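You operate a simulated robot arm through the tools that you are given. There is no shell and no other tool.

You are at the controls of a simulated robot arm. One attempt, no reset.

TASK
Pull the slide tray out, lift the pack with the rocker and sort it by its seam.
Fine: a good seam goes in the good tray, a scorched one in the reject tray; rock the pin down again.

The check looks at the end state, three seconds after you hand in, the way a careful person would. Anything else that was tipped, shoved, dropped, spilled or broken makes it a failure.

THE ROBOT
A 6-joint arm with a two-finger parallel gripper, fixed in place. Base frame: the origin is on the floor under the middle of its stand, x ahead of it, y to its left, z up; the work surface is at about z = 0.74. Readings come in m, degrees, newtons and seconds.
With the tool pointing down near the work surface it reaches from about 0.58 to 0.94 m from the base axis. Its first joint turns from -149.0 to 149.0 degrees. Payload 3.43 kg.
The TCP is the grasp point between the finger pads, 0.034 m short of the fingertips. In the tool frame z runs along the fingers and y along their closing line. The gripper opens to 0.128 m. The fingers are 0.024 m wide and 0.012 m thick; the gripper's body (0.048 by 0.13 m) begins 0.096 m behind the TCP.
Orientation is that of the tool frame in the base frame, as [roll, pitch, yaw] about the fixed x, y, z axes, in that order (R = Rz(yaw) Ry(pitch) Rx(roll)). With the fingers straight down and closing along the base's y, the tool's x points along the base's -x, its y along +y and its z along -z.

THE INTERFACE
- The arm moves only by the tool apply_moves. Its argument "deltas" is a list of rows, each an object of numbers (a shift or turn left out is 0, a gripper value left out holds the last): "rx", "ry", "rz": the turn, a rotation vector about the tool's x, y, z in degrees; "tx", "ty", "tz": the shift along the tool's x, y, z in m; "gripper": the gripper command, from -1 (shut) to 1 (fully open), values between in proportion. In form: [{"rx": .., "ry": .., "rz": .., "tx": .., "ty": .., "tz": .., "gripper": ..}, ...]. A call has 1 to 20 rows; each row shifts and turns the commanded pose from where the row before left it, along the tool's axes as they then stand. A row lasts 0.2 s, in which the tool goes at most 0.05 m and 8.6 degrees; a call with a longer step from one row to the next is refused whole, and so is a gripper value outside its range. Where a pose cannot be reached the arm comes as near as it can. A force on the tool above 40 N (or 10 N above the force at the start of the call, whichever is more), or a blocked arm, ends the call early, and 0.2 s more pass. Each finger travels about 0.108 m/s and halts on what it meets, pressing with about 31 N; the grip force reading is that of the motor and also rises with nothing between the fingers. The clock runs only during rows and for 0.2 s after the last one: add rows that do not move to give the fingers time. It gives the time, the measured TCP pose, the force on the tool (base axes), the opening and the grip force at its end, in the units of the frame above (readings bear some noise), with the torque about the TCP (base axes, N m) and any sound that the robot's microphone picked up.
- Cameras (640 x 400 px; columns grow to the right, rows downward): "scene" is fixed at [0.0578, 0.5002, 1.3319]; the picture's right is [0.82, -0.57, 0.00], its down [-0.40, -0.57, -0.72] and it looks along [0.41, 0.59, -0.70] (base axes); focal length 238 px, centre (320, 200). "wrist" rides on the gripper at [0.076, -0.011, -0.16] in the tool frame; the picture's right is [0.15, 0.99, 0.00], its down [-0.88, 0.13, -0.46] and it looks along [-0.45, 0.07, 0.89] (tool axes); focal length 234 px, centre (320, 200). There is no depth. A picture from a camera that has moved, and an enlarged one, comes with that camera's place and axes in the base frame and with its lens. The place of the scene camera against the robot may be out by one fixed shift of up to 0.025 m in any direction.
- camera(camera): a new picture of that camera. It takes no simulated time.
- lift_body(by): slides the trunk up (or, below 0, down) by that many m; the arm rides with it, the base frame stays. It gives what a move gives, with no picture.
- inspect(camera, box): a new picture of the part [left, top, right, bottom] of that camera's present view, enlarged. It takes no simulated time.
- hand_in(): hands the job in; it is judged then, once.

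Places have to be worked out from the pictures, the camera data and where the tool is seen. Open the gripper and draw the arm clear of the work before you hand the job in, unless the task says otherwise.

The tools are called after ">>>" as name(argument=value, ...) on one line, values as JSON. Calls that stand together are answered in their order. apply_moves: Moves the arm, as the interface text tells. Its arguments: {"type":"object","properties":{"deltas":{"type":"array","items":{"type":"object","properties":{"rx":{"type":"number"},"ry":{"type":"number"},"rz":{"type":"number"},"tx":{"type":"number"},"ty":{"type":"number"},"tz":{"type":"number"},"gripper":{"type":"number"}}}}},"required":["deltas"]} The other tools are called the same way: lift_body (by) moves the trunk up or down; camera (camera) takes a picture; inspect (camera, box) takes an enlarged picture of a part of a camera's view; hand_in () hands the job in.

At the start:

```text
clock: 0.0
eef_pos: [0.2872, 0.7711, 1.0975]
orientation: [180.0, 0.0, 180.0]
force: [-0.4, -0.5, 0.6]
moment: [0.02, 0.02, -0.02]
finger_gap: 0.1279
finger_force: 0.0
trunk travel left (down, up): [-0.6, 0.11]
```

scene: 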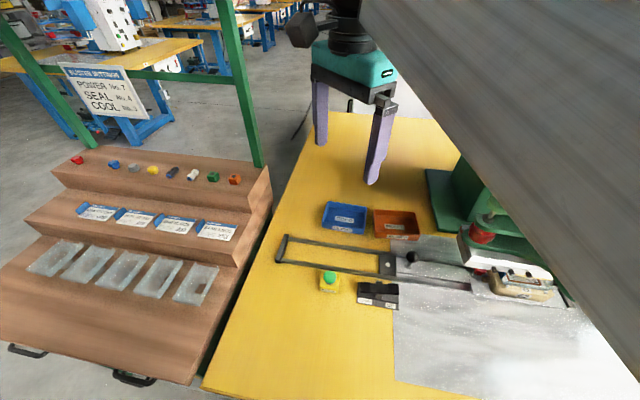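
wrist: 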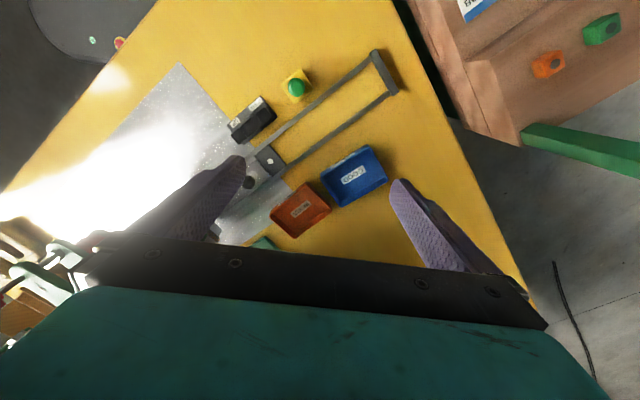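

I start by looking closer at the fixture: the slide tray with its long handle, the rocker, and the two bins.

>>> inspect(camera="scene", box=[260, 180, 580, 380])

>>> inspect(camera="wrist", box=[180, 30, 420, 260])

>>> inspect(camera="scene", box=[360, 220, 480, 320])

```text
2.00 times, centred on (420, 280) of scene
camera zoom: at [0.0578, 0.5002, 1.3319], right [0.82, -0.57, 0.0], down [-0.4, -0.57, -0.72], along [0.41, 0.59, -0.7], focal length 476 px, centre (120, 40)
```

zoom: 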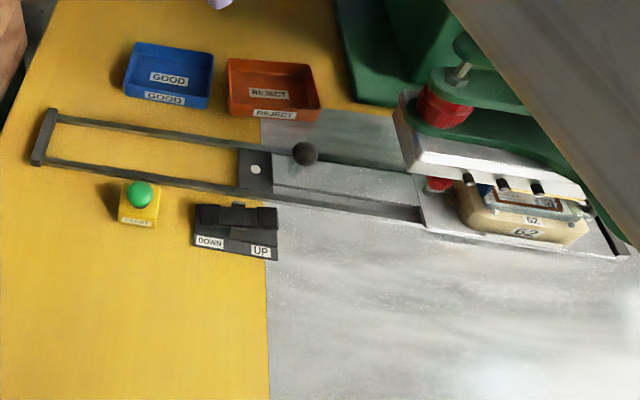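

```text
1.74 times, centred on (300, 145) of wrist
camera zoom: at [0.2113, 0.7585, 1.2581], right [-0.15, 0.99, 0.0], down [0.88, 0.13, 0.46], along [0.45, 0.07, -0.89], focal length 407 px, centre (355, 296)
```

zoom: 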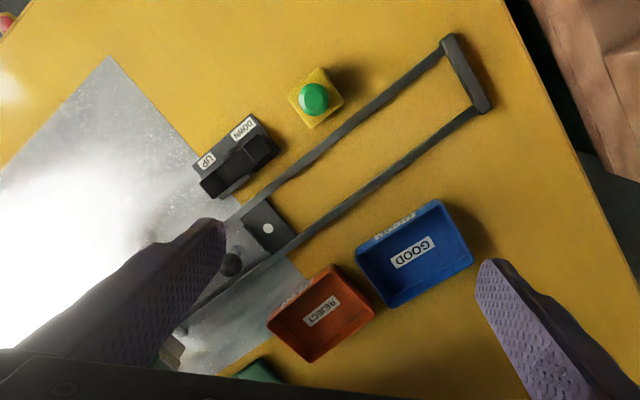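

```text
4.00 times, centred on (420, 270) of scene
camera zoom: at [0.0578, 0.5002, 1.3319], right [0.82, -0.57, 0.0], down [-0.4, -0.57, -0.72], along [0.41, 0.59, -0.7], focal length 952 px, centre (-80, -80)
```

zoom: 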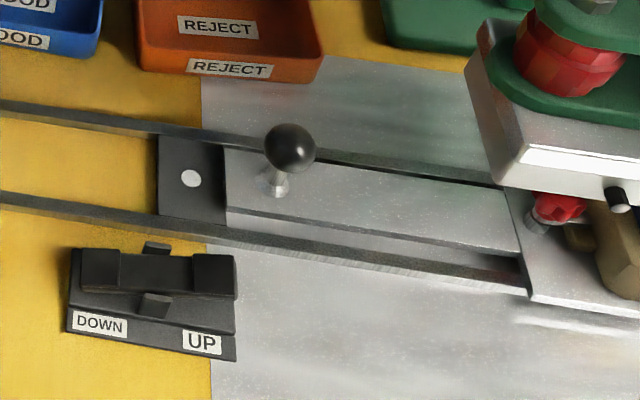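

The machine's slide line runs at roughly 135° in the base frame. I turn the tool 45° so that the wrist camera looks along the slide toward the press.

>>> apply_moves(deltas=[{"rz": 7.5}, {"rz": 7.5}, {"rz": 7.5}, {"rz": 7.5}, {"rz": 7.5}, {"rz": 7.5}, {}, {}])

>>> camera(camera="wrist")

>>> camera(camera="scene")

```text
clock: 1.8
eef_pos: [0.2875, 0.7698, 1.0976]
orientation: [180.0, 0.0, 135.0]
force: [0.2, -0.2, -0.5]
moment: [0.0, 0.04, 0.01]
finger_gap: 0.1281
finger_force: 0.0
trunk travel left (down, up): [-0.6, 0.11]
```

```text
taken
camera wrist: at [0.2259, 0.8151, 1.2581], right [0.6, 0.8, 0.0], down [0.71, -0.53, 0.46], along [0.37, -0.27, -0.89], focal length 234 px, centre (320, 200)
```

wrist: 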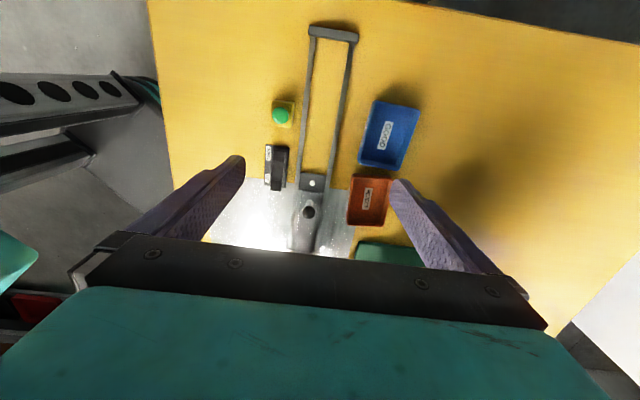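

```text
taken
```

scene: 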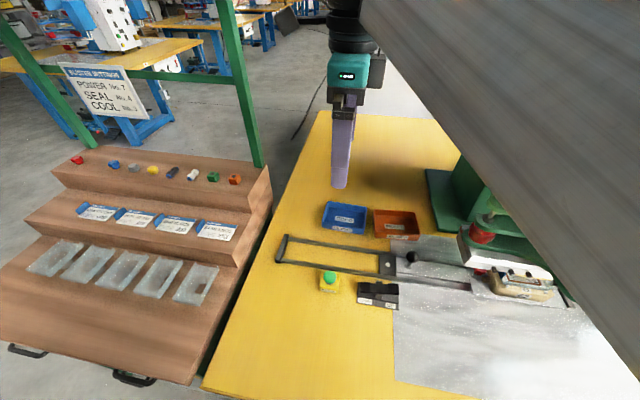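

The wrist view is aligned with the rails. I zoom in on it to measure the slide, the rocker and the bins more exactly, and zoom in on the press in the scene view.

>>> inspect(camera="wrist", box=[240, 140, 400, 260])

>>> inspect(camera="wrist", box=[240, 10, 440, 150])

>>> inspect(camera="scene", box=[440, 190, 600, 320])

```text
3.33 times, centred on (320, 200) of wrist
camera zoom: at [0.2259, 0.8151, 1.2581], right [0.6, 0.8, 0.0], down [0.71, -0.53, 0.46], along [0.37, -0.27, -0.89], focal length 781 px, centre (320, 200)
```

zoom: 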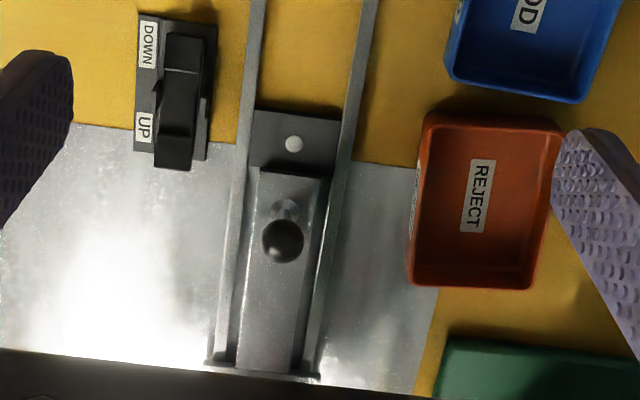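

```text
2.86 times, centred on (340, 80) of wrist
camera zoom: at [0.2259, 0.8151, 1.2581], right [0.6, 0.8, 0.0], down [0.71, -0.53, 0.46], along [0.37, -0.27, -0.89], focal length 669 px, centre (263, 543)
```

zoom: 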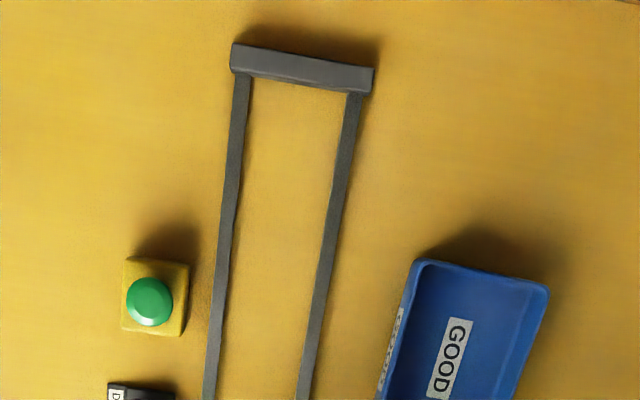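

```text
3.08 times, centred on (520, 255) of scene
camera zoom: at [0.0578, 0.5002, 1.3319], right [0.82, -0.57, 0.0], down [-0.4, -0.57, -0.72], along [0.41, 0.59, -0.7], focal length 732 px, centre (-295, 31)
```

zoom: 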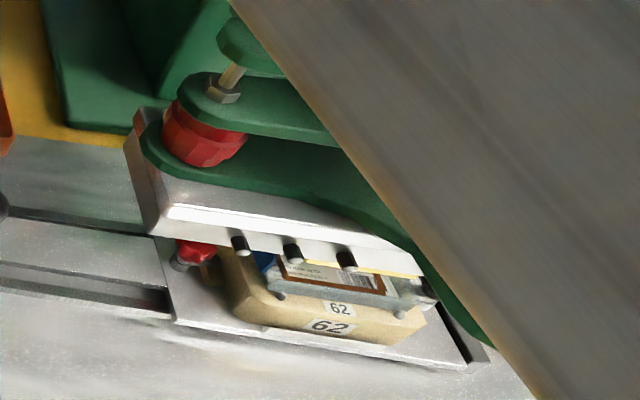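

From the wrist view: the slide axis runs along (-0.707, 0.707). The pin's white tip is near (0.389, 0.673), the knob ball near (0.424, 0.638, 0.80), and the rocker's UP end near (0.335, 0.614). I move the gripper over the knob at a safe height and look again.

>>> apply_moves(deltas=[{"tx": -0.038, "ty": 0.001, "gripper": 0.0}, {"tx": -0.038, "ty": 0.001}, {"tx": -0.038, "ty": 0.001}, {"tx": -0.038}, {"tx": -0.038}, {}, {}])

>>> camera(camera="wrist")

>>> camera(camera="scene")

```text
clock: 3.4
eef_pos: [0.4252, 0.6371, 1.0989]
orientation: [-179.9, -0.1, 135.0]
force: [-0.5, 0.1, 0.9]
moment: [0.0, 0.02, -0.05]
finger_gap: 0.0641
finger_force: 0.0
trunk travel left (down, up): [-0.6, 0.11]
```

```text
taken
camera wrist: at [0.3626, 0.6828, 1.2588], right [0.6, 0.8, 0.0], down [0.71, -0.53, 0.46], along [0.37, -0.27, -0.89], focal length 234 px, centre (320, 200)
```

wrist: 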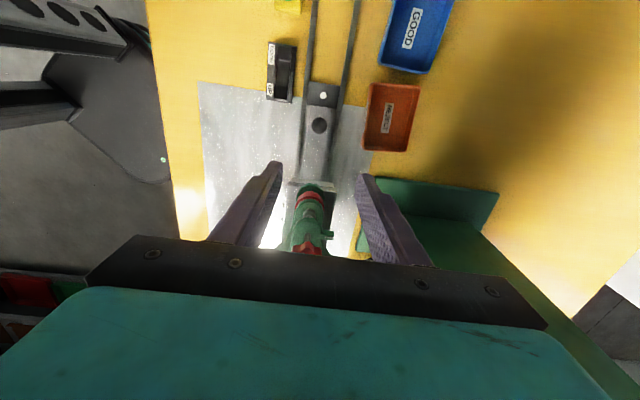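

```text
taken
```

scene: 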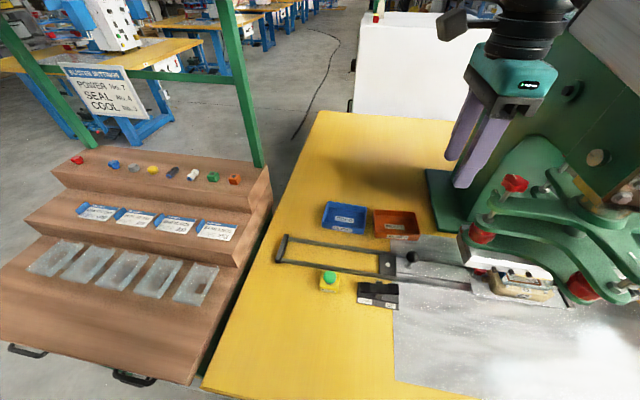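

The press head's green arms stand behind the knob. I zoom in to judge the clearance between the press and the gripper before descending.

>>> inspect(camera="scene", box=[360, 130, 600, 320])

>>> inspect(camera="wrist", box=[240, 70, 400, 260])

```text
2.11 times, centred on (480, 225) of scene
camera zoom: at [0.0578, 0.5002, 1.3319], right [0.82, -0.57, 0.0], down [-0.4, -0.57, -0.72], along [0.41, 0.59, -0.7], focal length 501 px, centre (-17, 147)
```

zoom: 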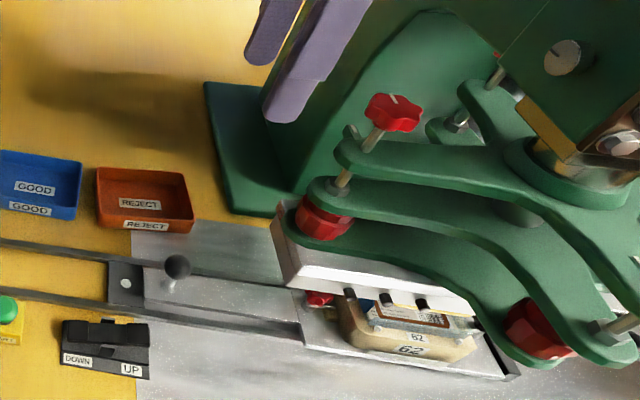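

```text
2.11 times, centred on (320, 165) of wrist
camera zoom: at [0.3626, 0.6828, 1.2588], right [0.6, 0.8, 0.0], down [0.71, -0.53, 0.46], along [0.37, -0.27, -0.89], focal length 493 px, centre (320, 274)
```

zoom: 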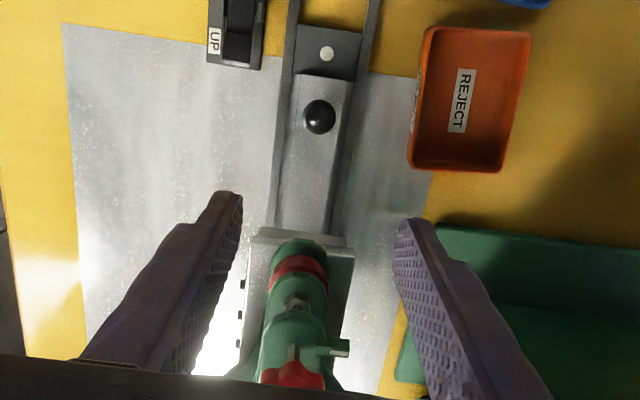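

The ball's center triangulates to about (0.4235, 0.6388, 0.803), and the press front stands at about 0.10 m behind it. I go down halfway, to z ≈ 0.90, and check.

>>> apply_moves(deltas=[{"tz": 0.04, "tx": 0.003}, {"tz": 0.04}, {"tz": 0.04}, {"tz": 0.04}, {"tz": 0.036}, {}, {}])

>>> camera(camera="wrist")

>>> inspect(camera="scene", box=[360, 130, 600, 320])

```text
clock: 5.0
eef_pos: [0.4221, 0.6407, 0.901]
orientation: [-180.0, 0.0, 134.9]
force: [-0.1, 1.4, 0.0]
moment: [-0.01, 0.0, 0.0]
finger_gap: 0.0637
finger_force: 0.0
trunk travel left (down, up): [-0.6, 0.11]
```

```text
taken
camera wrist: at [0.36, 0.6861, 1.0623], right [0.6, 0.8, 0.0], down [0.71, -0.53, 0.46], along [0.37, -0.27, -0.89], focal length 234 px, centre (320, 200)
```

wrist: 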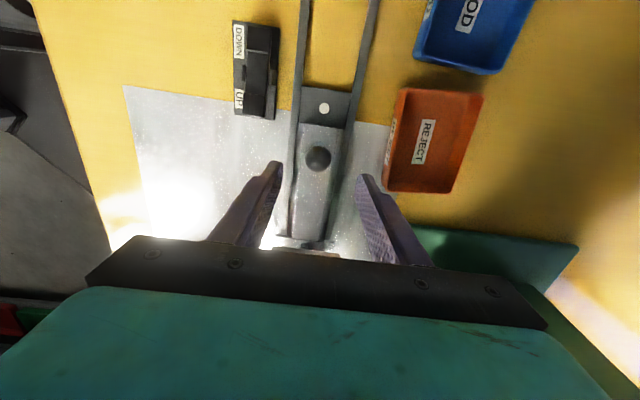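

```text
2.11 times, centred on (480, 225) of scene
camera zoom: at [0.0578, 0.5002, 1.3319], right [0.82, -0.57, 0.0], down [-0.4, -0.57, -0.72], along [0.41, 0.59, -0.7], focal length 501 px, centre (-17, 147)
```

zoom: 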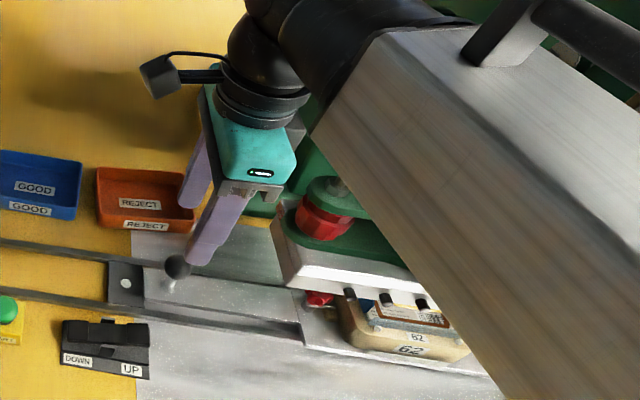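

The wrist housing above the gripper sticks out toward the press side, so I check the whole scene picture for its clearance from the press's handwheel before going lower.

>>> camera(camera="scene")

>>> inspect(camera="scene", box=[420, 20, 640, 200])

```text
taken
```

scene: 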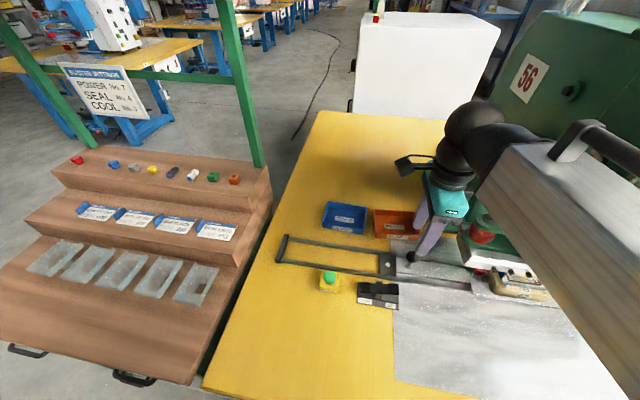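

```text
2.22 times, centred on (530, 110) of scene
camera zoom: at [0.0578, 0.5002, 1.3319], right [0.82, -0.57, 0.0], down [-0.4, -0.57, -0.72], along [0.41, 0.59, -0.7], focal length 529 px, centre (-147, 400)
```

zoom: 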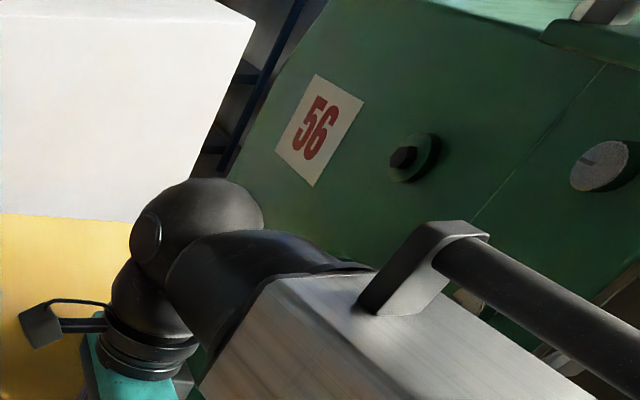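

The wrist's ball joint will pass within a few cm of the press handwheel. I lean the tool 15° outward, so that its upper part moves away from the press, then lower it around the knob and check.

>>> apply_moves(deltas=[{"ry": -7.5}, {"ry": -7.5}, {"tx": 0.0041, "tz": 0.023}, {"tx": 0.006, "tz": 0.0225}, {}, {}])

>>> camera(camera="wrist")

>>> camera(camera="scene")

```text
clock: 6.4
eef_pos: [0.4234, 0.6394, 0.8549]
orientation: [179.9, 14.9, 135.0]
force: [0.6, 0.1, 0.3]
moment: [0.04, -0.01, 0.03]
finger_gap: 0.0638
finger_force: 0.0
trunk travel left (down, up): [-0.6, 0.11]
```

```text
taken
camera wrist: at [0.3346, 0.7114, 0.9905], right [0.6, 0.8, -0.04], down [0.61, -0.43, 0.67], along [0.52, -0.42, -0.74], focal length 234 px, centre (320, 200)
```

wrist: 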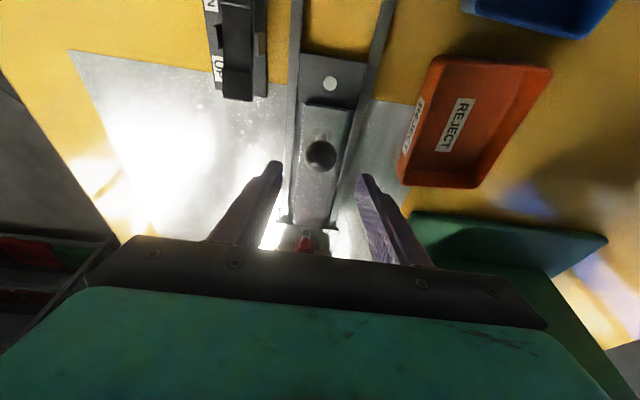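

```text
taken
```

scene: 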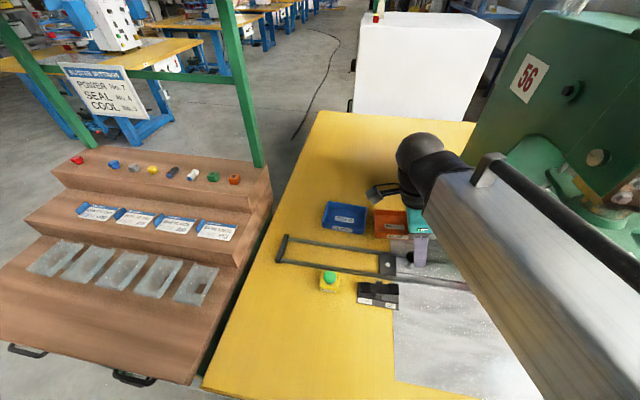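

The ball sits centered between the fingers. I lower the last 4.7 cm and close on the ball.

>>> apply_moves(deltas=[{"tx": 0.004, "tz": 0.015}, {"tx": 0.004, "tz": 0.015}, {"tx": 0.0042, "tz": 0.0154}, {}, {"gripper": -0.5}, {"gripper": -0.7}, {"gripper": -1}, {}, {}])

>>> camera(camera="wrist")

>>> camera(camera="scene")

```text
clock: 8.4
eef_pos: [0.423, 0.6388, 0.8076]
orientation: [179.9, 15.1, 135.0]
force: [-2.2, -2.8, -3.7]
moment: [0.04, 0.05, -0.02]
finger_gap: 0.0302
finger_force: 45.6
trunk travel left (down, up): [-0.6, 0.11]
```

```text
taken
camera wrist: at [0.3334, 0.7111, 0.943], right [0.6, 0.8, -0.04], down [0.61, -0.43, 0.67], along [0.52, -0.42, -0.74], focal length 234 px, centre (320, 200)
```

wrist: 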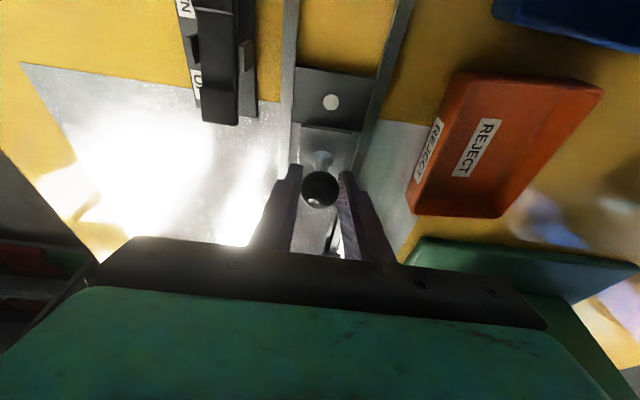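

```text
taken
```

scene: 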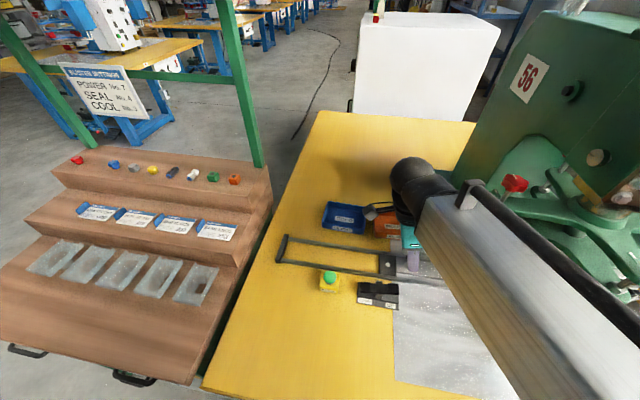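

The fingers hold the ball (gap 30 mm). I pull outward along the slide slowly, a short stretch first, watching the force.

>>> apply_moves(deltas=[{"tx": 0.0048, "tz": -0.0013}, {"tx": 0.0097, "tz": -0.0026}, {"tx": 0.0097, "tz": -0.0026}, {"tx": 0.0097, "tz": -0.0026}, {}])

>>> camera(camera="wrist")

>>> camera(camera="scene")

```text
clock: 9.6
eef_pos: [0.3966, 0.6636, 0.8074]
orientation: [-179.9, 14.9, 135.0]
force: [-6.0, -6.6, -8.9]
moment: [-0.41, -0.14, -0.07]
finger_gap: 0.0301
finger_force: 45.4
trunk travel left (down, up): [-0.6, 0.11]
```

```text
taken
camera wrist: at [0.3083, 0.7363, 0.943], right [0.6, 0.8, -0.04], down [0.61, -0.42, 0.67], along [0.52, -0.42, -0.74], focal length 234 px, centre (320, 200)
```

wrist: 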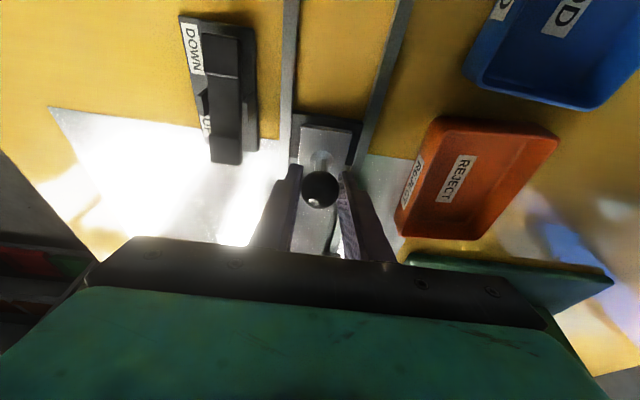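

```text
taken
```

scene: 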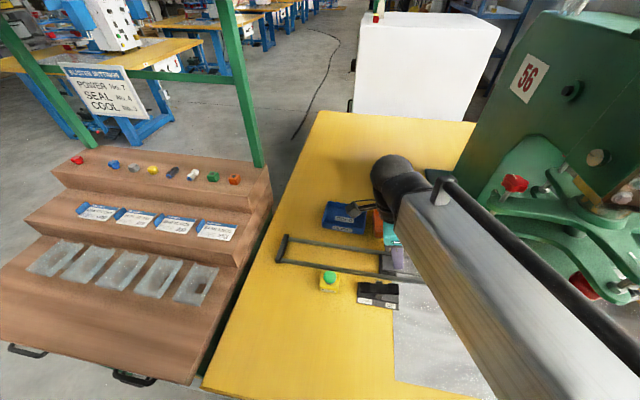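

The tray comes along with almost no resistance, but there is some side and upward strain, so I trim the path slightly sideways and down while pulling on.

>>> apply_moves(deltas=[{"tx": 0.0003, "tz": 0.001, "ty": -0.001}, {"tx": 0.0116, "tz": -0.0031, "ty": -0.0003}, {"tx": 0.0116, "tz": -0.0031, "ty": -0.0003}, {"tx": 0.0116, "tz": -0.0031, "ty": -0.0003}, {"tx": 0.0116, "tz": -0.0031, "ty": -0.0003}, {}])

```text
clock: 11.0
eef_pos: [0.3648, 0.697, 0.8082]
orientation: [179.8, 15.0, 134.8]
force: [4.1, 3.4, 9.2]
moment: [-0.33, -0.31, -0.04]
finger_gap: 0.0302
finger_force: 45.1
trunk travel left (down, up): [-0.6, 0.11]
```

The trim was a little too much; I take about half of it back and continue straight outward.

>>> apply_moves(deltas=[{"tx": -0.0001, "tz": -0.0005, "ty": 0.0008}, {"tx": 0.0145, "tz": -0.0039}, {"tx": 0.0145, "tz": -0.0039}, {"tx": 0.0145, "tz": -0.0039}, {"tx": 0.0145, "tz": -0.0039}, {}])

>>> camera(camera="wrist")

>>> camera(camera="scene")

```text
clock: 12.4
eef_pos: [0.3214, 0.7392, 0.808]
orientation: [179.9, 15.0, 135.0]
force: [5.7, 7.9, 7.5]
moment: [-0.29, -0.27, 0.06]
finger_gap: 0.0299
finger_force: 45.1
trunk travel left (down, up): [-0.6, 0.11]
```

```text
taken
camera wrist: at [0.2319, 0.8121, 0.943], right [0.6, 0.8, -0.04], down [0.61, -0.43, 0.67], along [0.52, -0.42, -0.74], focal length 234 px, centre (320, 200)
```

wrist: 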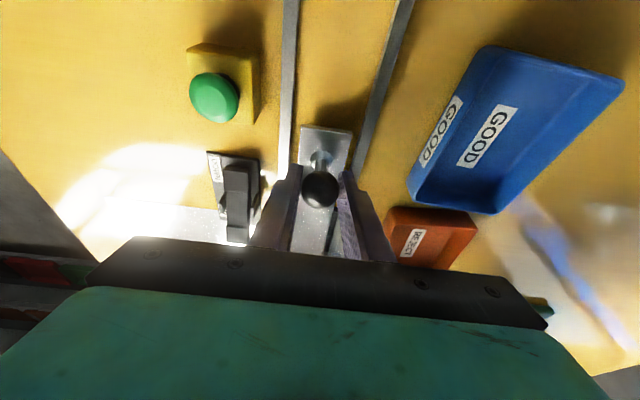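

```text
taken
```

scene: 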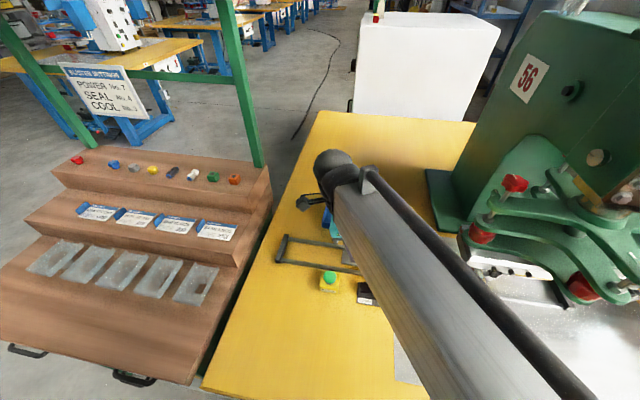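

About 0.14 m travelled so far and nothing blocks. I trim the strain and carry on outward.

>>> apply_moves(deltas=[{"tx": -0.0001, "tz": -0.0004, "ty": 0.001}, {"tx": 0.0145, "tz": -0.0039}, {"tx": 0.0145, "tz": -0.0039}, {"tx": 0.0145, "tz": -0.0039}, {"tx": 0.0145, "tz": -0.0039}, {}])

>>> camera(camera="wrist")

```text
clock: 13.8
eef_pos: [0.2784, 0.782, 0.8079]
orientation: [180.0, 15.0, 135.0]
force: [-0.3, 0.9, 0.9]
moment: [-0.37, -0.32, 0.0]
finger_gap: 0.0304
finger_force: 45.6
trunk travel left (down, up): [-0.6, 0.11]
```

```text
taken
camera wrist: at [0.1891, 0.8552, 0.943], right [0.6, 0.8, -0.04], down [0.61, -0.43, 0.67], along [0.52, -0.42, -0.74], focal length 234 px, centre (320, 200)
```

wrist: 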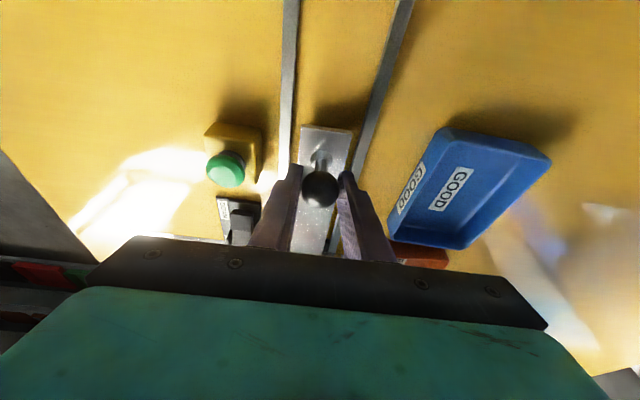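

The forces are near zero now. I continue the pull, then approach the end of the travel slowly.

>>> apply_moves(deltas=[{"tx": 0.0145, "tz": -0.0039}, {"tx": 0.0145, "tz": -0.0039}, {"tx": 0.0145, "tz": -0.0039}, {"tx": 0.0097, "tz": -0.0026}, {}])

>>> camera(camera="wrist")

>>> camera(camera="scene")

```text
clock: 15.0
eef_pos: [0.2396, 0.8203, 0.8084]
orientation: [-179.8, 15.0, 135.0]
force: [0.7, 0.9, -6.0]
moment: [-0.1, -0.08, -0.01]
finger_gap: 0.0302
finger_force: 44.7
trunk travel left (down, up): [-0.6, 0.11]
```

```text
taken
camera wrist: at [0.1506, 0.8939, 0.943], right [0.6, 0.8, -0.04], down [0.61, -0.43, 0.67], along [0.52, -0.42, -0.74], focal length 234 px, centre (320, 200)
```

wrist: 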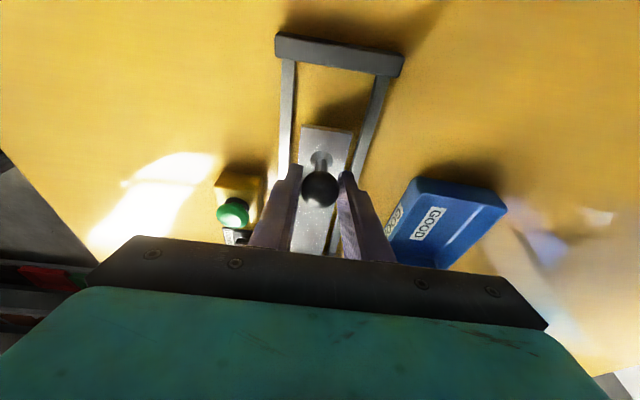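

```text
taken
```

scene: 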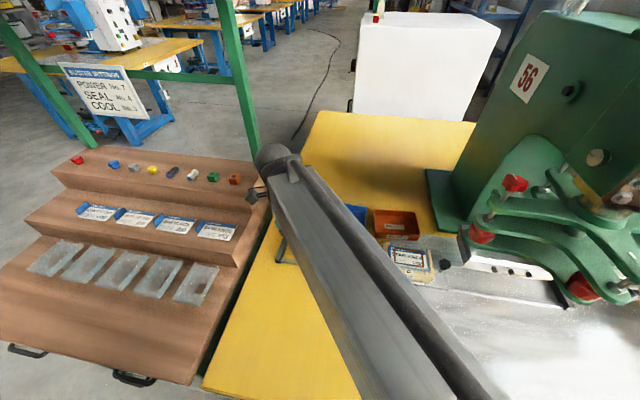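

About 4.5 cm remain before the tray's front meets the end bar, which matches what the pack needs to reach the pin. I inspect the pack area, then pull the rest of the way gently.

>>> inspect(camera="scene", box=[360, 210, 520, 310])

>>> apply_moves(deltas=[{"tx": 0.0098, "tz": -0.0023}, {"tx": 0.0097, "tz": -0.0026}, {"tx": 0.0097, "tz": -0.0026}, {"tx": 0.0048, "tz": -0.0013}, {"tx": 0.0029, "tz": -0.0008}, {}])

>>> camera(camera="wrist")

>>> inspect(camera="scene", box=[340, 190, 500, 290])

```text
4.00 times, centred on (440, 260) of scene
camera zoom: at [0.0578, 0.5002, 1.3319], right [0.82, -0.57, 0.0], down [-0.4, -0.57, -0.72], along [0.41, 0.59, -0.7], focal length 952 px, centre (-160, -40)
```

zoom: 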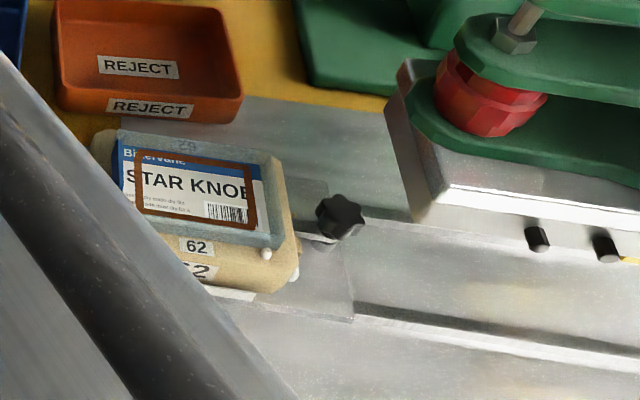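

```text
clock: 16.4
eef_pos: [0.2163, 0.8428, 0.8084]
orientation: [179.6, 15.0, 134.9]
force: [27.2, 26.0, 0.5]
moment: [-0.18, -0.14, -0.02]
finger_gap: 0.0303
finger_force: 44.5
out of reach, approached as far as the arm can: row 4
trunk travel left (down, up): [-0.6, 0.11]
```

```text
taken
camera wrist: at [0.1268, 0.9154, 0.9431], right [0.6, 0.8, -0.03], down [0.61, -0.43, 0.67], along [0.52, -0.42, -0.74], focal length 234 px, centre (320, 200)
```

wrist: 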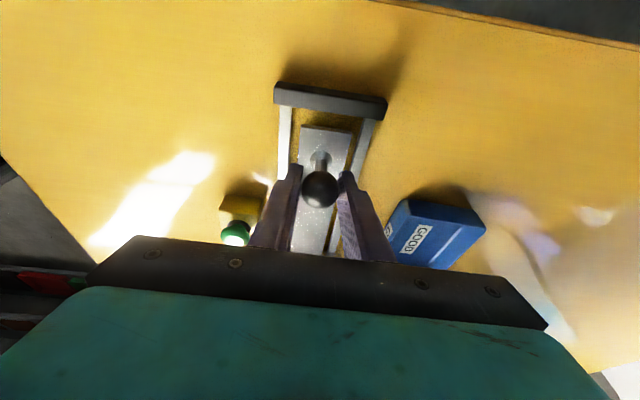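

```text
4.00 times, centred on (420, 240) of scene
camera zoom: at [0.0578, 0.5002, 1.3319], right [0.82, -0.57, 0.0], down [-0.4, -0.57, -0.72], along [0.41, 0.59, -0.7], focal length 952 px, centre (-80, 40)
```

zoom: 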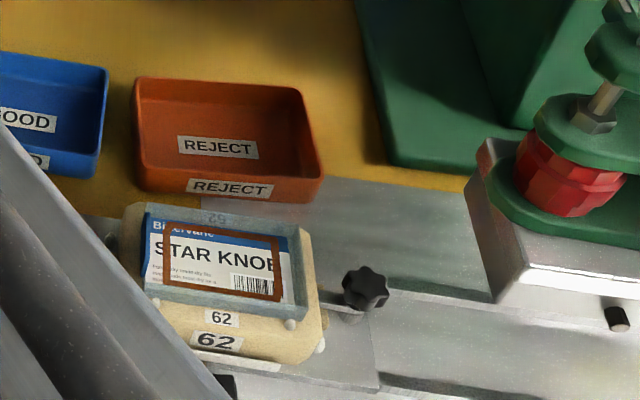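

At 15° tilt the arm ran out of reach about 1.5 cm before the end stop. I set the tool back upright while holding the ball, which shortens the reach needed, and check the strain.

>>> apply_moves(deltas=[{"ry": 5}, {"ry": 5}, {"ry": 5}, {}])

>>> camera(camera="wrist")

```text
clock: 17.4
eef_pos: [0.216, 0.845, 0.8073]
orientation: [179.7, 0.1, 135.0]
force: [21.7, 22.2, 3.2]
moment: [-0.7, -1.07, -0.02]
finger_gap: 0.0304
finger_force: 44.9
trunk travel left (down, up): [-0.6, 0.11]
```

```text
taken
camera wrist: at [0.1532, 0.8896, 0.9673], right [0.6, 0.8, 0.01], down [0.71, -0.53, 0.46], along [0.37, -0.27, -0.89], focal length 234 px, centre (320, 200)
```

wrist: 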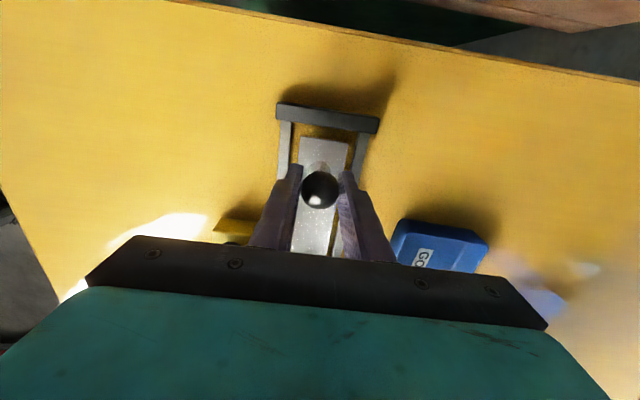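

The side force is still about 31 N from the out-of-reach sag, so I ease the tool sideways to relieve it before pulling the last stretch.

>>> apply_moves(deltas=[{"ty": 0.002}, {"ty": 0.002}, {}])

```text
clock: 18.2
eef_pos: [0.2144, 0.8463, 0.8079]
orientation: [-179.9, -0.1, 135.2]
force: [7.8, 10.0, -0.4]
moment: [0.04, -0.49, 0.11]
finger_gap: 0.0303
finger_force: 44.4
trunk travel left (down, up): [-0.6, 0.11]
```

Strain is down to about 12 N sideways. I ease a little further and pull the last centimetre in small steps until the stop is felt.

>>> apply_moves(deltas=[{"ty": 0.0018}, {"tx": 0.004}, {"tx": 0.004}, {"tx": 0.003}, {"tx": 0.003}, {}])

>>> camera(camera="wrist")

>>> camera(camera="scene")

```text
clock: 19.6
eef_pos: [0.2093, 0.8524, 0.8095]
orientation: [-179.5, 0.5, 135.0]
force: [12.7, -35.3, -9.9]
moment: [-0.25, -0.08, -0.01]
finger_gap: 0.0303
finger_force: 45.5
trunk travel left (down, up): [-0.6, 0.11]
```

```text
taken
camera wrist: at [0.1466, 0.8995, 0.9683], right [0.6, 0.8, -0.01], down [0.71, -0.53, 0.46], along [0.37, -0.28, -0.89], focal length 234 px, centre (320, 200)
```

wrist: 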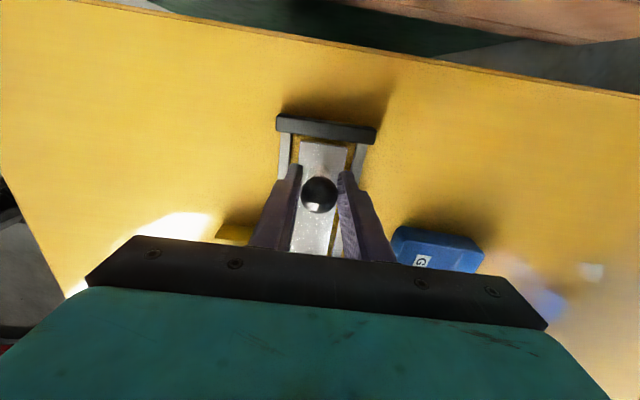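

```text
taken
```

scene: 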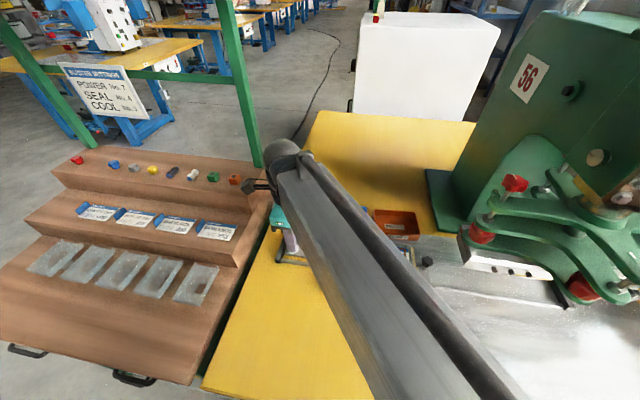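

The tray is at its end stop: 34 N resistance along the slide, and the front edge touches the bar. I unload the strain and open the fingers a bit to let go of the ball.

>>> apply_moves(deltas=[{"tx": -0.0025, "ty": -0.0012}, {"tx": -0.0025, "ty": -0.0012}, {}])

```text
clock: 20.4
eef_pos: [0.2094, 0.853, 0.8087]
orientation: [-180.0, 0.0, 135.1]
force: [5.0, -8.1, -7.5]
moment: [-0.97, -0.86, 0.08]
finger_gap: 0.0305
finger_force: 45.0
trunk travel left (down, up): [-0.6, 0.11]
```

Only about 9 N remains, pressing gently toward the stop. I open the fingers and rise straight up.

>>> apply_moves(deltas=[{"gripper": -0.3}, {"gripper": 0.0}, {}, {"tz": -0.03}, {"tz": -0.04}, {"tz": -0.04}, {"tz": -0.04}, {"tz": -0.04}, {}])

>>> camera(camera="wrist")

>>> camera(camera="scene")

```text
clock: 22.4
eef_pos: [0.2087, 0.8525, 0.9982]
orientation: [180.0, 0.1, 135.0]
force: [-0.2, 0.4, -0.5]
moment: [0.01, -0.03, 0.01]
finger_gap: 0.064
finger_force: 0.0
trunk travel left (down, up): [-0.6, 0.11]
```

```text
taken
camera wrist: at [0.1465, 0.8975, 1.1585], right [0.6, 0.8, 0.0], down [0.71, -0.53, 0.46], along [0.37, -0.27, -0.89], focal length 234 px, centre (320, 200)
```

wrist: 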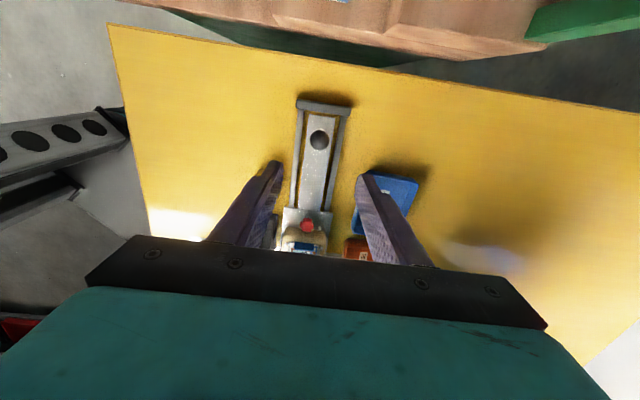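

```text
taken
```

scene: 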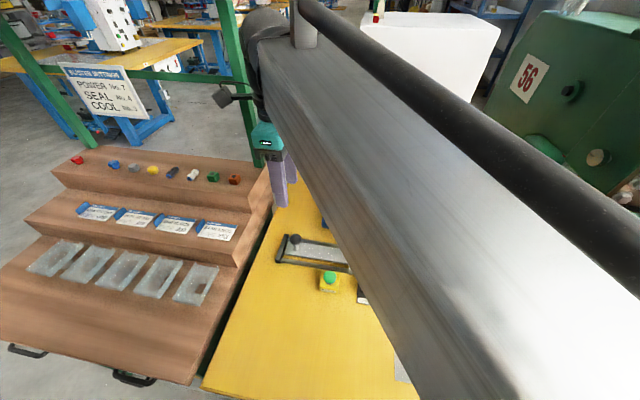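

The tray is fully out at the bar. I move the camera inward over the nest to study the pack, the pin and the rocker.

>>> apply_moves(deltas=[{"tx": -0.04}, {"tx": -0.04}, {"tx": -0.04}, {"tx": -0.02}, {}])

>>> camera(camera="wrist")

>>> inspect(camera="wrist", box=[240, 120, 400, 220])

>>> camera(camera="scene")

```text
clock: 23.6
eef_pos: [0.3091, 0.7526, 0.9978]
orientation: [180.0, 0.0, 135.1]
force: [0.1, -0.3, -0.3]
moment: [-0.04, 0.02, -0.03]
finger_gap: 0.0641
finger_force: 0.1
trunk travel left (down, up): [-0.6, 0.11]
```

```text
taken
camera wrist: at [0.2459, 0.7981, 1.1589], right [0.6, 0.8, 0.0], down [0.71, -0.53, 0.46], along [0.37, -0.27, -0.89], focal length 234 px, centre (320, 200)
```

wrist: 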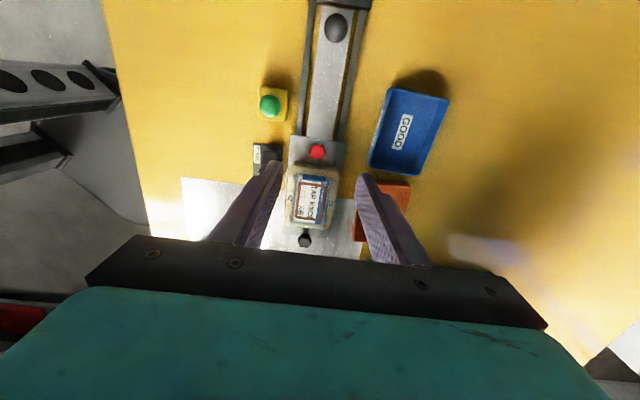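

```text
4.00 times, centred on (320, 170) of wrist
camera zoom: at [0.2459, 0.7981, 1.1589], right [0.6, 0.8, 0.0], down [0.71, -0.53, 0.46], along [0.37, -0.27, -0.89], focal length 937 px, centre (320, 320)
```

zoom: 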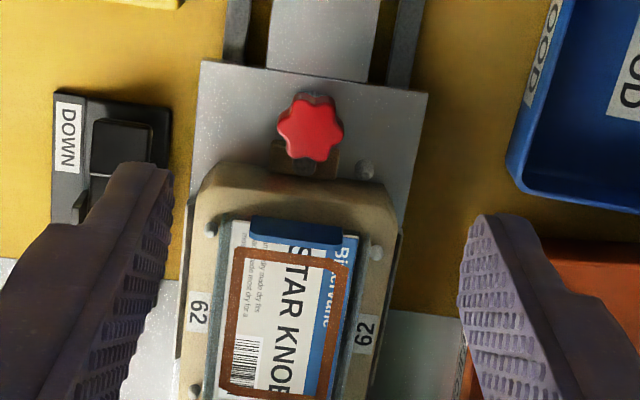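

```text
taken
```

scene: 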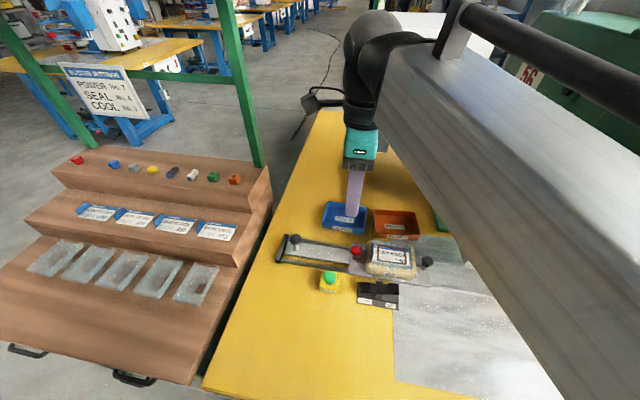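

The pack "STAR KNOB" sits in nest 62 with a brown frame on its card. I zoom in from the scene camera to examine the seam, the pin area and the rocker.

>>> inspect(camera="scene", box=[350, 225, 440, 285])

>>> inspect(camera="scene", box=[310, 260, 430, 330])

>>> inspect(camera="wrist", box=[270, 155, 360, 255])

```text
6.67 times, centred on (395, 255) of scene
camera zoom: at [0.0578, 0.5002, 1.3319], right [0.82, -0.57, 0.0], down [-0.4, -0.57, -0.72], along [0.41, 0.59, -0.7], focal length 1587 px, centre (-180, -167)
```

zoom: 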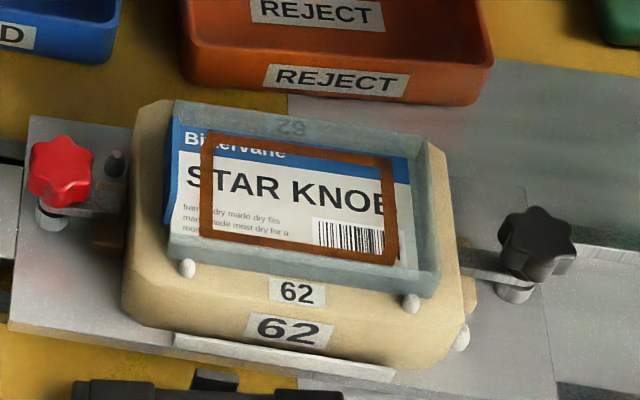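

```text
5.33 times, centred on (370, 295) of scene
camera zoom: at [0.0578, 0.5002, 1.3319], right [0.82, -0.57, 0.0], down [-0.4, -0.57, -0.72], along [0.41, 0.59, -0.7], focal length 1269 px, centre (53, -307)
```

zoom: 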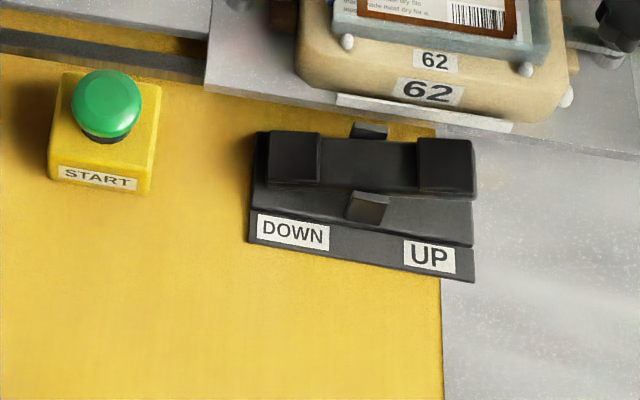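

```text
4.00 times, centred on (315, 205) of wrist
camera zoom: at [0.2459, 0.7981, 1.1589], right [0.6, 0.8, 0.0], down [0.71, -0.53, 0.46], along [0.37, -0.27, -0.89], focal length 937 px, centre (340, 180)
```

zoom: 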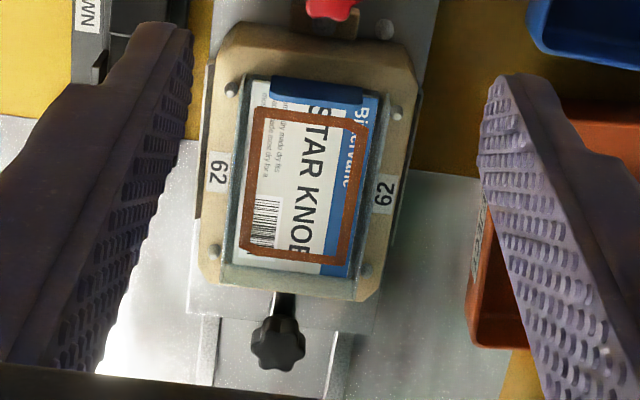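

The card's seam is a solid brown, burnt-looking frame. The rocker sits in its DOWN position with the UP end raised. I move over the rocker to measure it closely.

>>> apply_moves(deltas=[{"ty": -0.042, "tx": -0.005}, {"ty": -0.041, "tx": -0.005}, {"tz": 0.03}, {"tz": 0.03}, {}])

>>> camera(camera="wrist")

>>> inspect(camera="wrist", box=[260, 130, 400, 230])

>>> camera(camera="scene")

```text
clock: 24.8
eef_pos: [0.2572, 0.6865, 0.9379]
orientation: [180.0, 0.0, 135.1]
force: [0.5, 0.3, -0.1]
moment: [0.03, -0.03, 0.02]
finger_gap: 0.064
finger_force: 0.1
trunk travel left (down, up): [-0.6, 0.11]
```

```text
taken
camera wrist: at [0.1946, 0.7324, 1.0983], right [0.6, 0.8, 0.0], down [0.71, -0.53, 0.46], along [0.37, -0.27, -0.89], focal length 234 px, centre (320, 200)
```

wrist: 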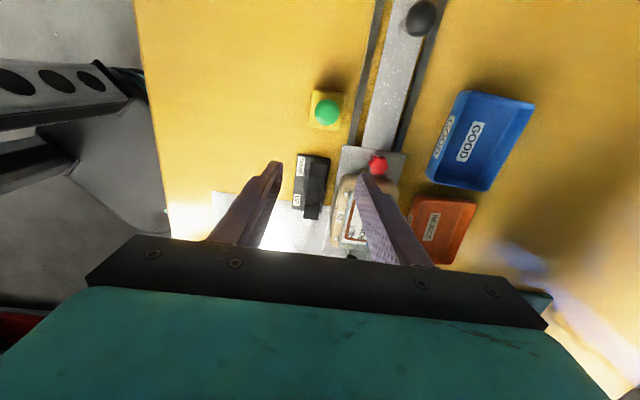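

```text
4.00 times, centred on (330, 180) of wrist
camera zoom: at [0.1946, 0.7324, 1.0983], right [0.6, 0.8, 0.0], down [0.71, -0.53, 0.46], along [0.37, -0.27, -0.89], focal length 937 px, centre (280, 280)
```

zoom: 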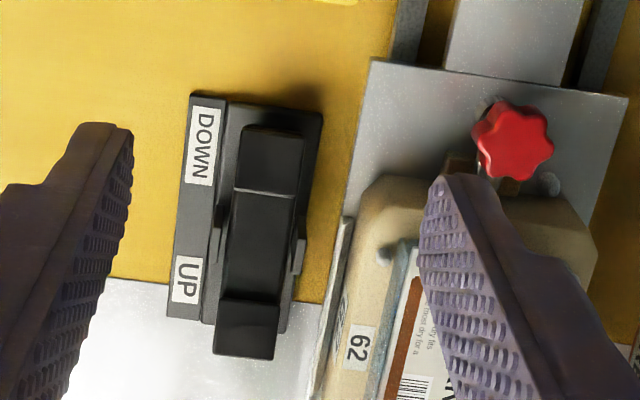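

```text
taken
```

scene: 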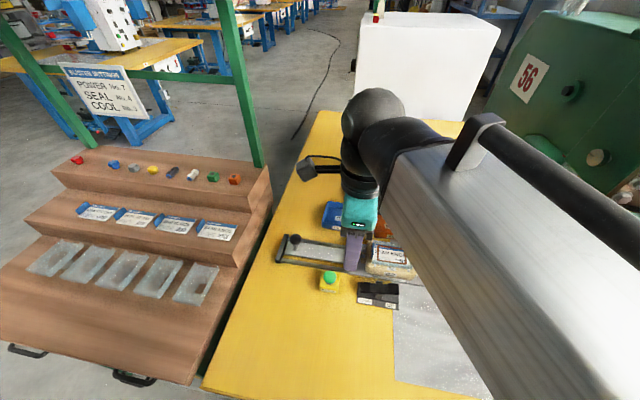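

The UP pad's center is at about (0.335, 0.613, 0.775). I shut the fingers, go above it and lower to just over the pad.

>>> apply_moves(deltas=[{"tx": -0.036, "ty": 0.0037, "gripper": -1}, {"tx": -0.036}, {"tx": -0.0346}, {"tz": 0.035}, {"tz": 0.035}, {"tz": 0.03}, {}])

>>> camera(camera="wrist")

>>> inspect(camera="scene", box=[320, 210, 480, 330])

```text
clock: 26.4
eef_pos: [0.335, 0.6153, 0.8369]
orientation: [-180.0, -0.1, 135.0]
force: [0.0, -0.1, -0.5]
moment: [-0.02, -0.01, -0.04]
finger_gap: 0.0001
finger_force: 30.9
trunk travel left (down, up): [-0.6, 0.11]
```

```text
taken
camera wrist: at [0.2729, 0.6599, 0.9983], right [0.6, 0.8, 0.0], down [0.71, -0.53, 0.46], along [0.37, -0.27, -0.89], focal length 234 px, centre (320, 200)
```

wrist: 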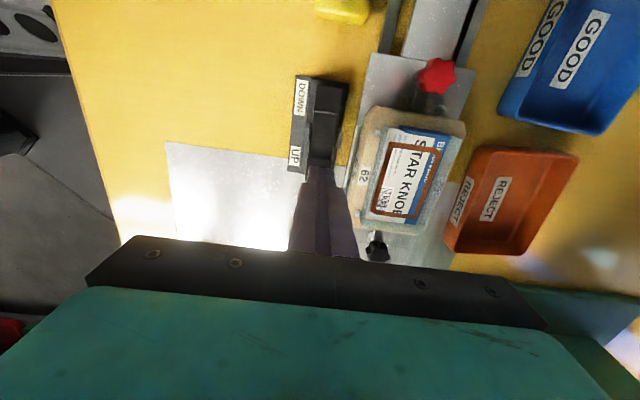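

```text
3.33 times, centred on (400, 270) of scene
camera zoom: at [0.0578, 0.5002, 1.3319], right [0.82, -0.57, 0.0], down [-0.4, -0.57, -0.72], along [0.41, 0.59, -0.7], focal length 793 px, centre (53, -33)
```

zoom: 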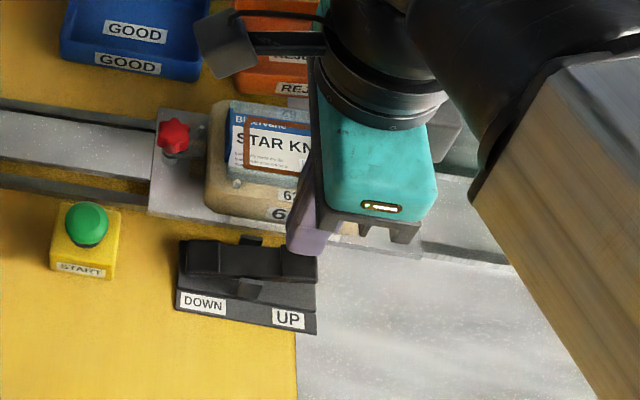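

The tips hover just above the UP pad. I lower in small steps to feel the contact.

>>> apply_moves(deltas=[{"tz": 0.005}, {"tz": 0.005}, {"tz": 0.005}, {"tz": 0.004}, {"tz": 0.004}, {}])

>>> inspect(camera="wrist", box=[280, 60, 480, 260])

>>> inspect(camera="scene", box=[320, 230, 440, 320])

```text
clock: 27.8
eef_pos: [0.3341, 0.6143, 0.8167]
orientation: [180.0, 0.0, 134.9]
force: [0.8, 0.2, 0.7]
moment: [0.02, 0.01, 0.0]
finger_gap: 0.0
finger_force: 30.5
trunk travel left (down, up): [-0.6, 0.11]
```

```text
2.00 times, centred on (380, 160) of wrist
camera zoom: at [0.272, 0.6597, 0.9758], right [0.6, 0.8, 0.0], down [0.71, -0.53, 0.46], along [0.37, -0.27, -0.89], focal length 468 px, centre (200, 280)
```

zoom: 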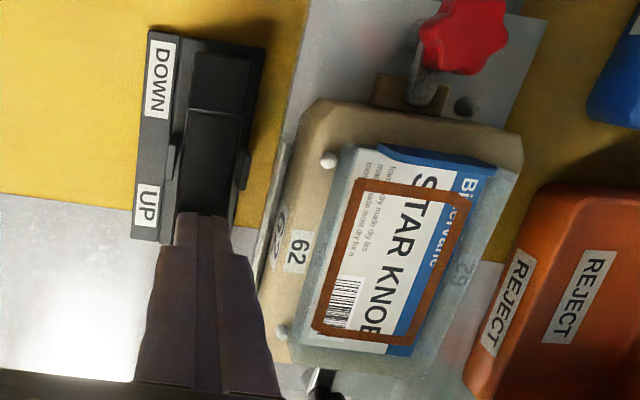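

```text
4.44 times, centred on (380, 275) of scene
camera zoom: at [0.0578, 0.5002, 1.3319], right [0.82, -0.57, 0.0], down [-0.4, -0.57, -0.72], along [0.41, 0.59, -0.7], focal length 1058 px, centre (53, -133)
```

zoom: 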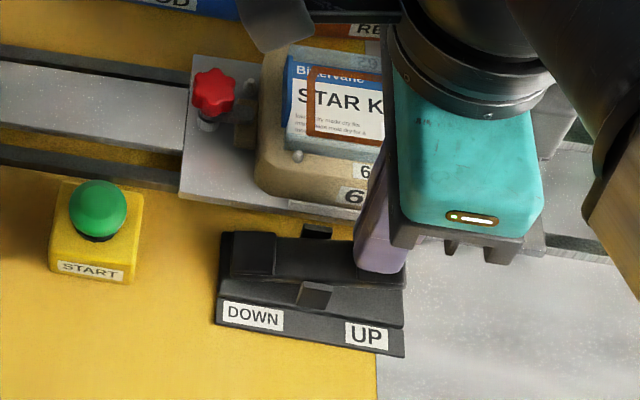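

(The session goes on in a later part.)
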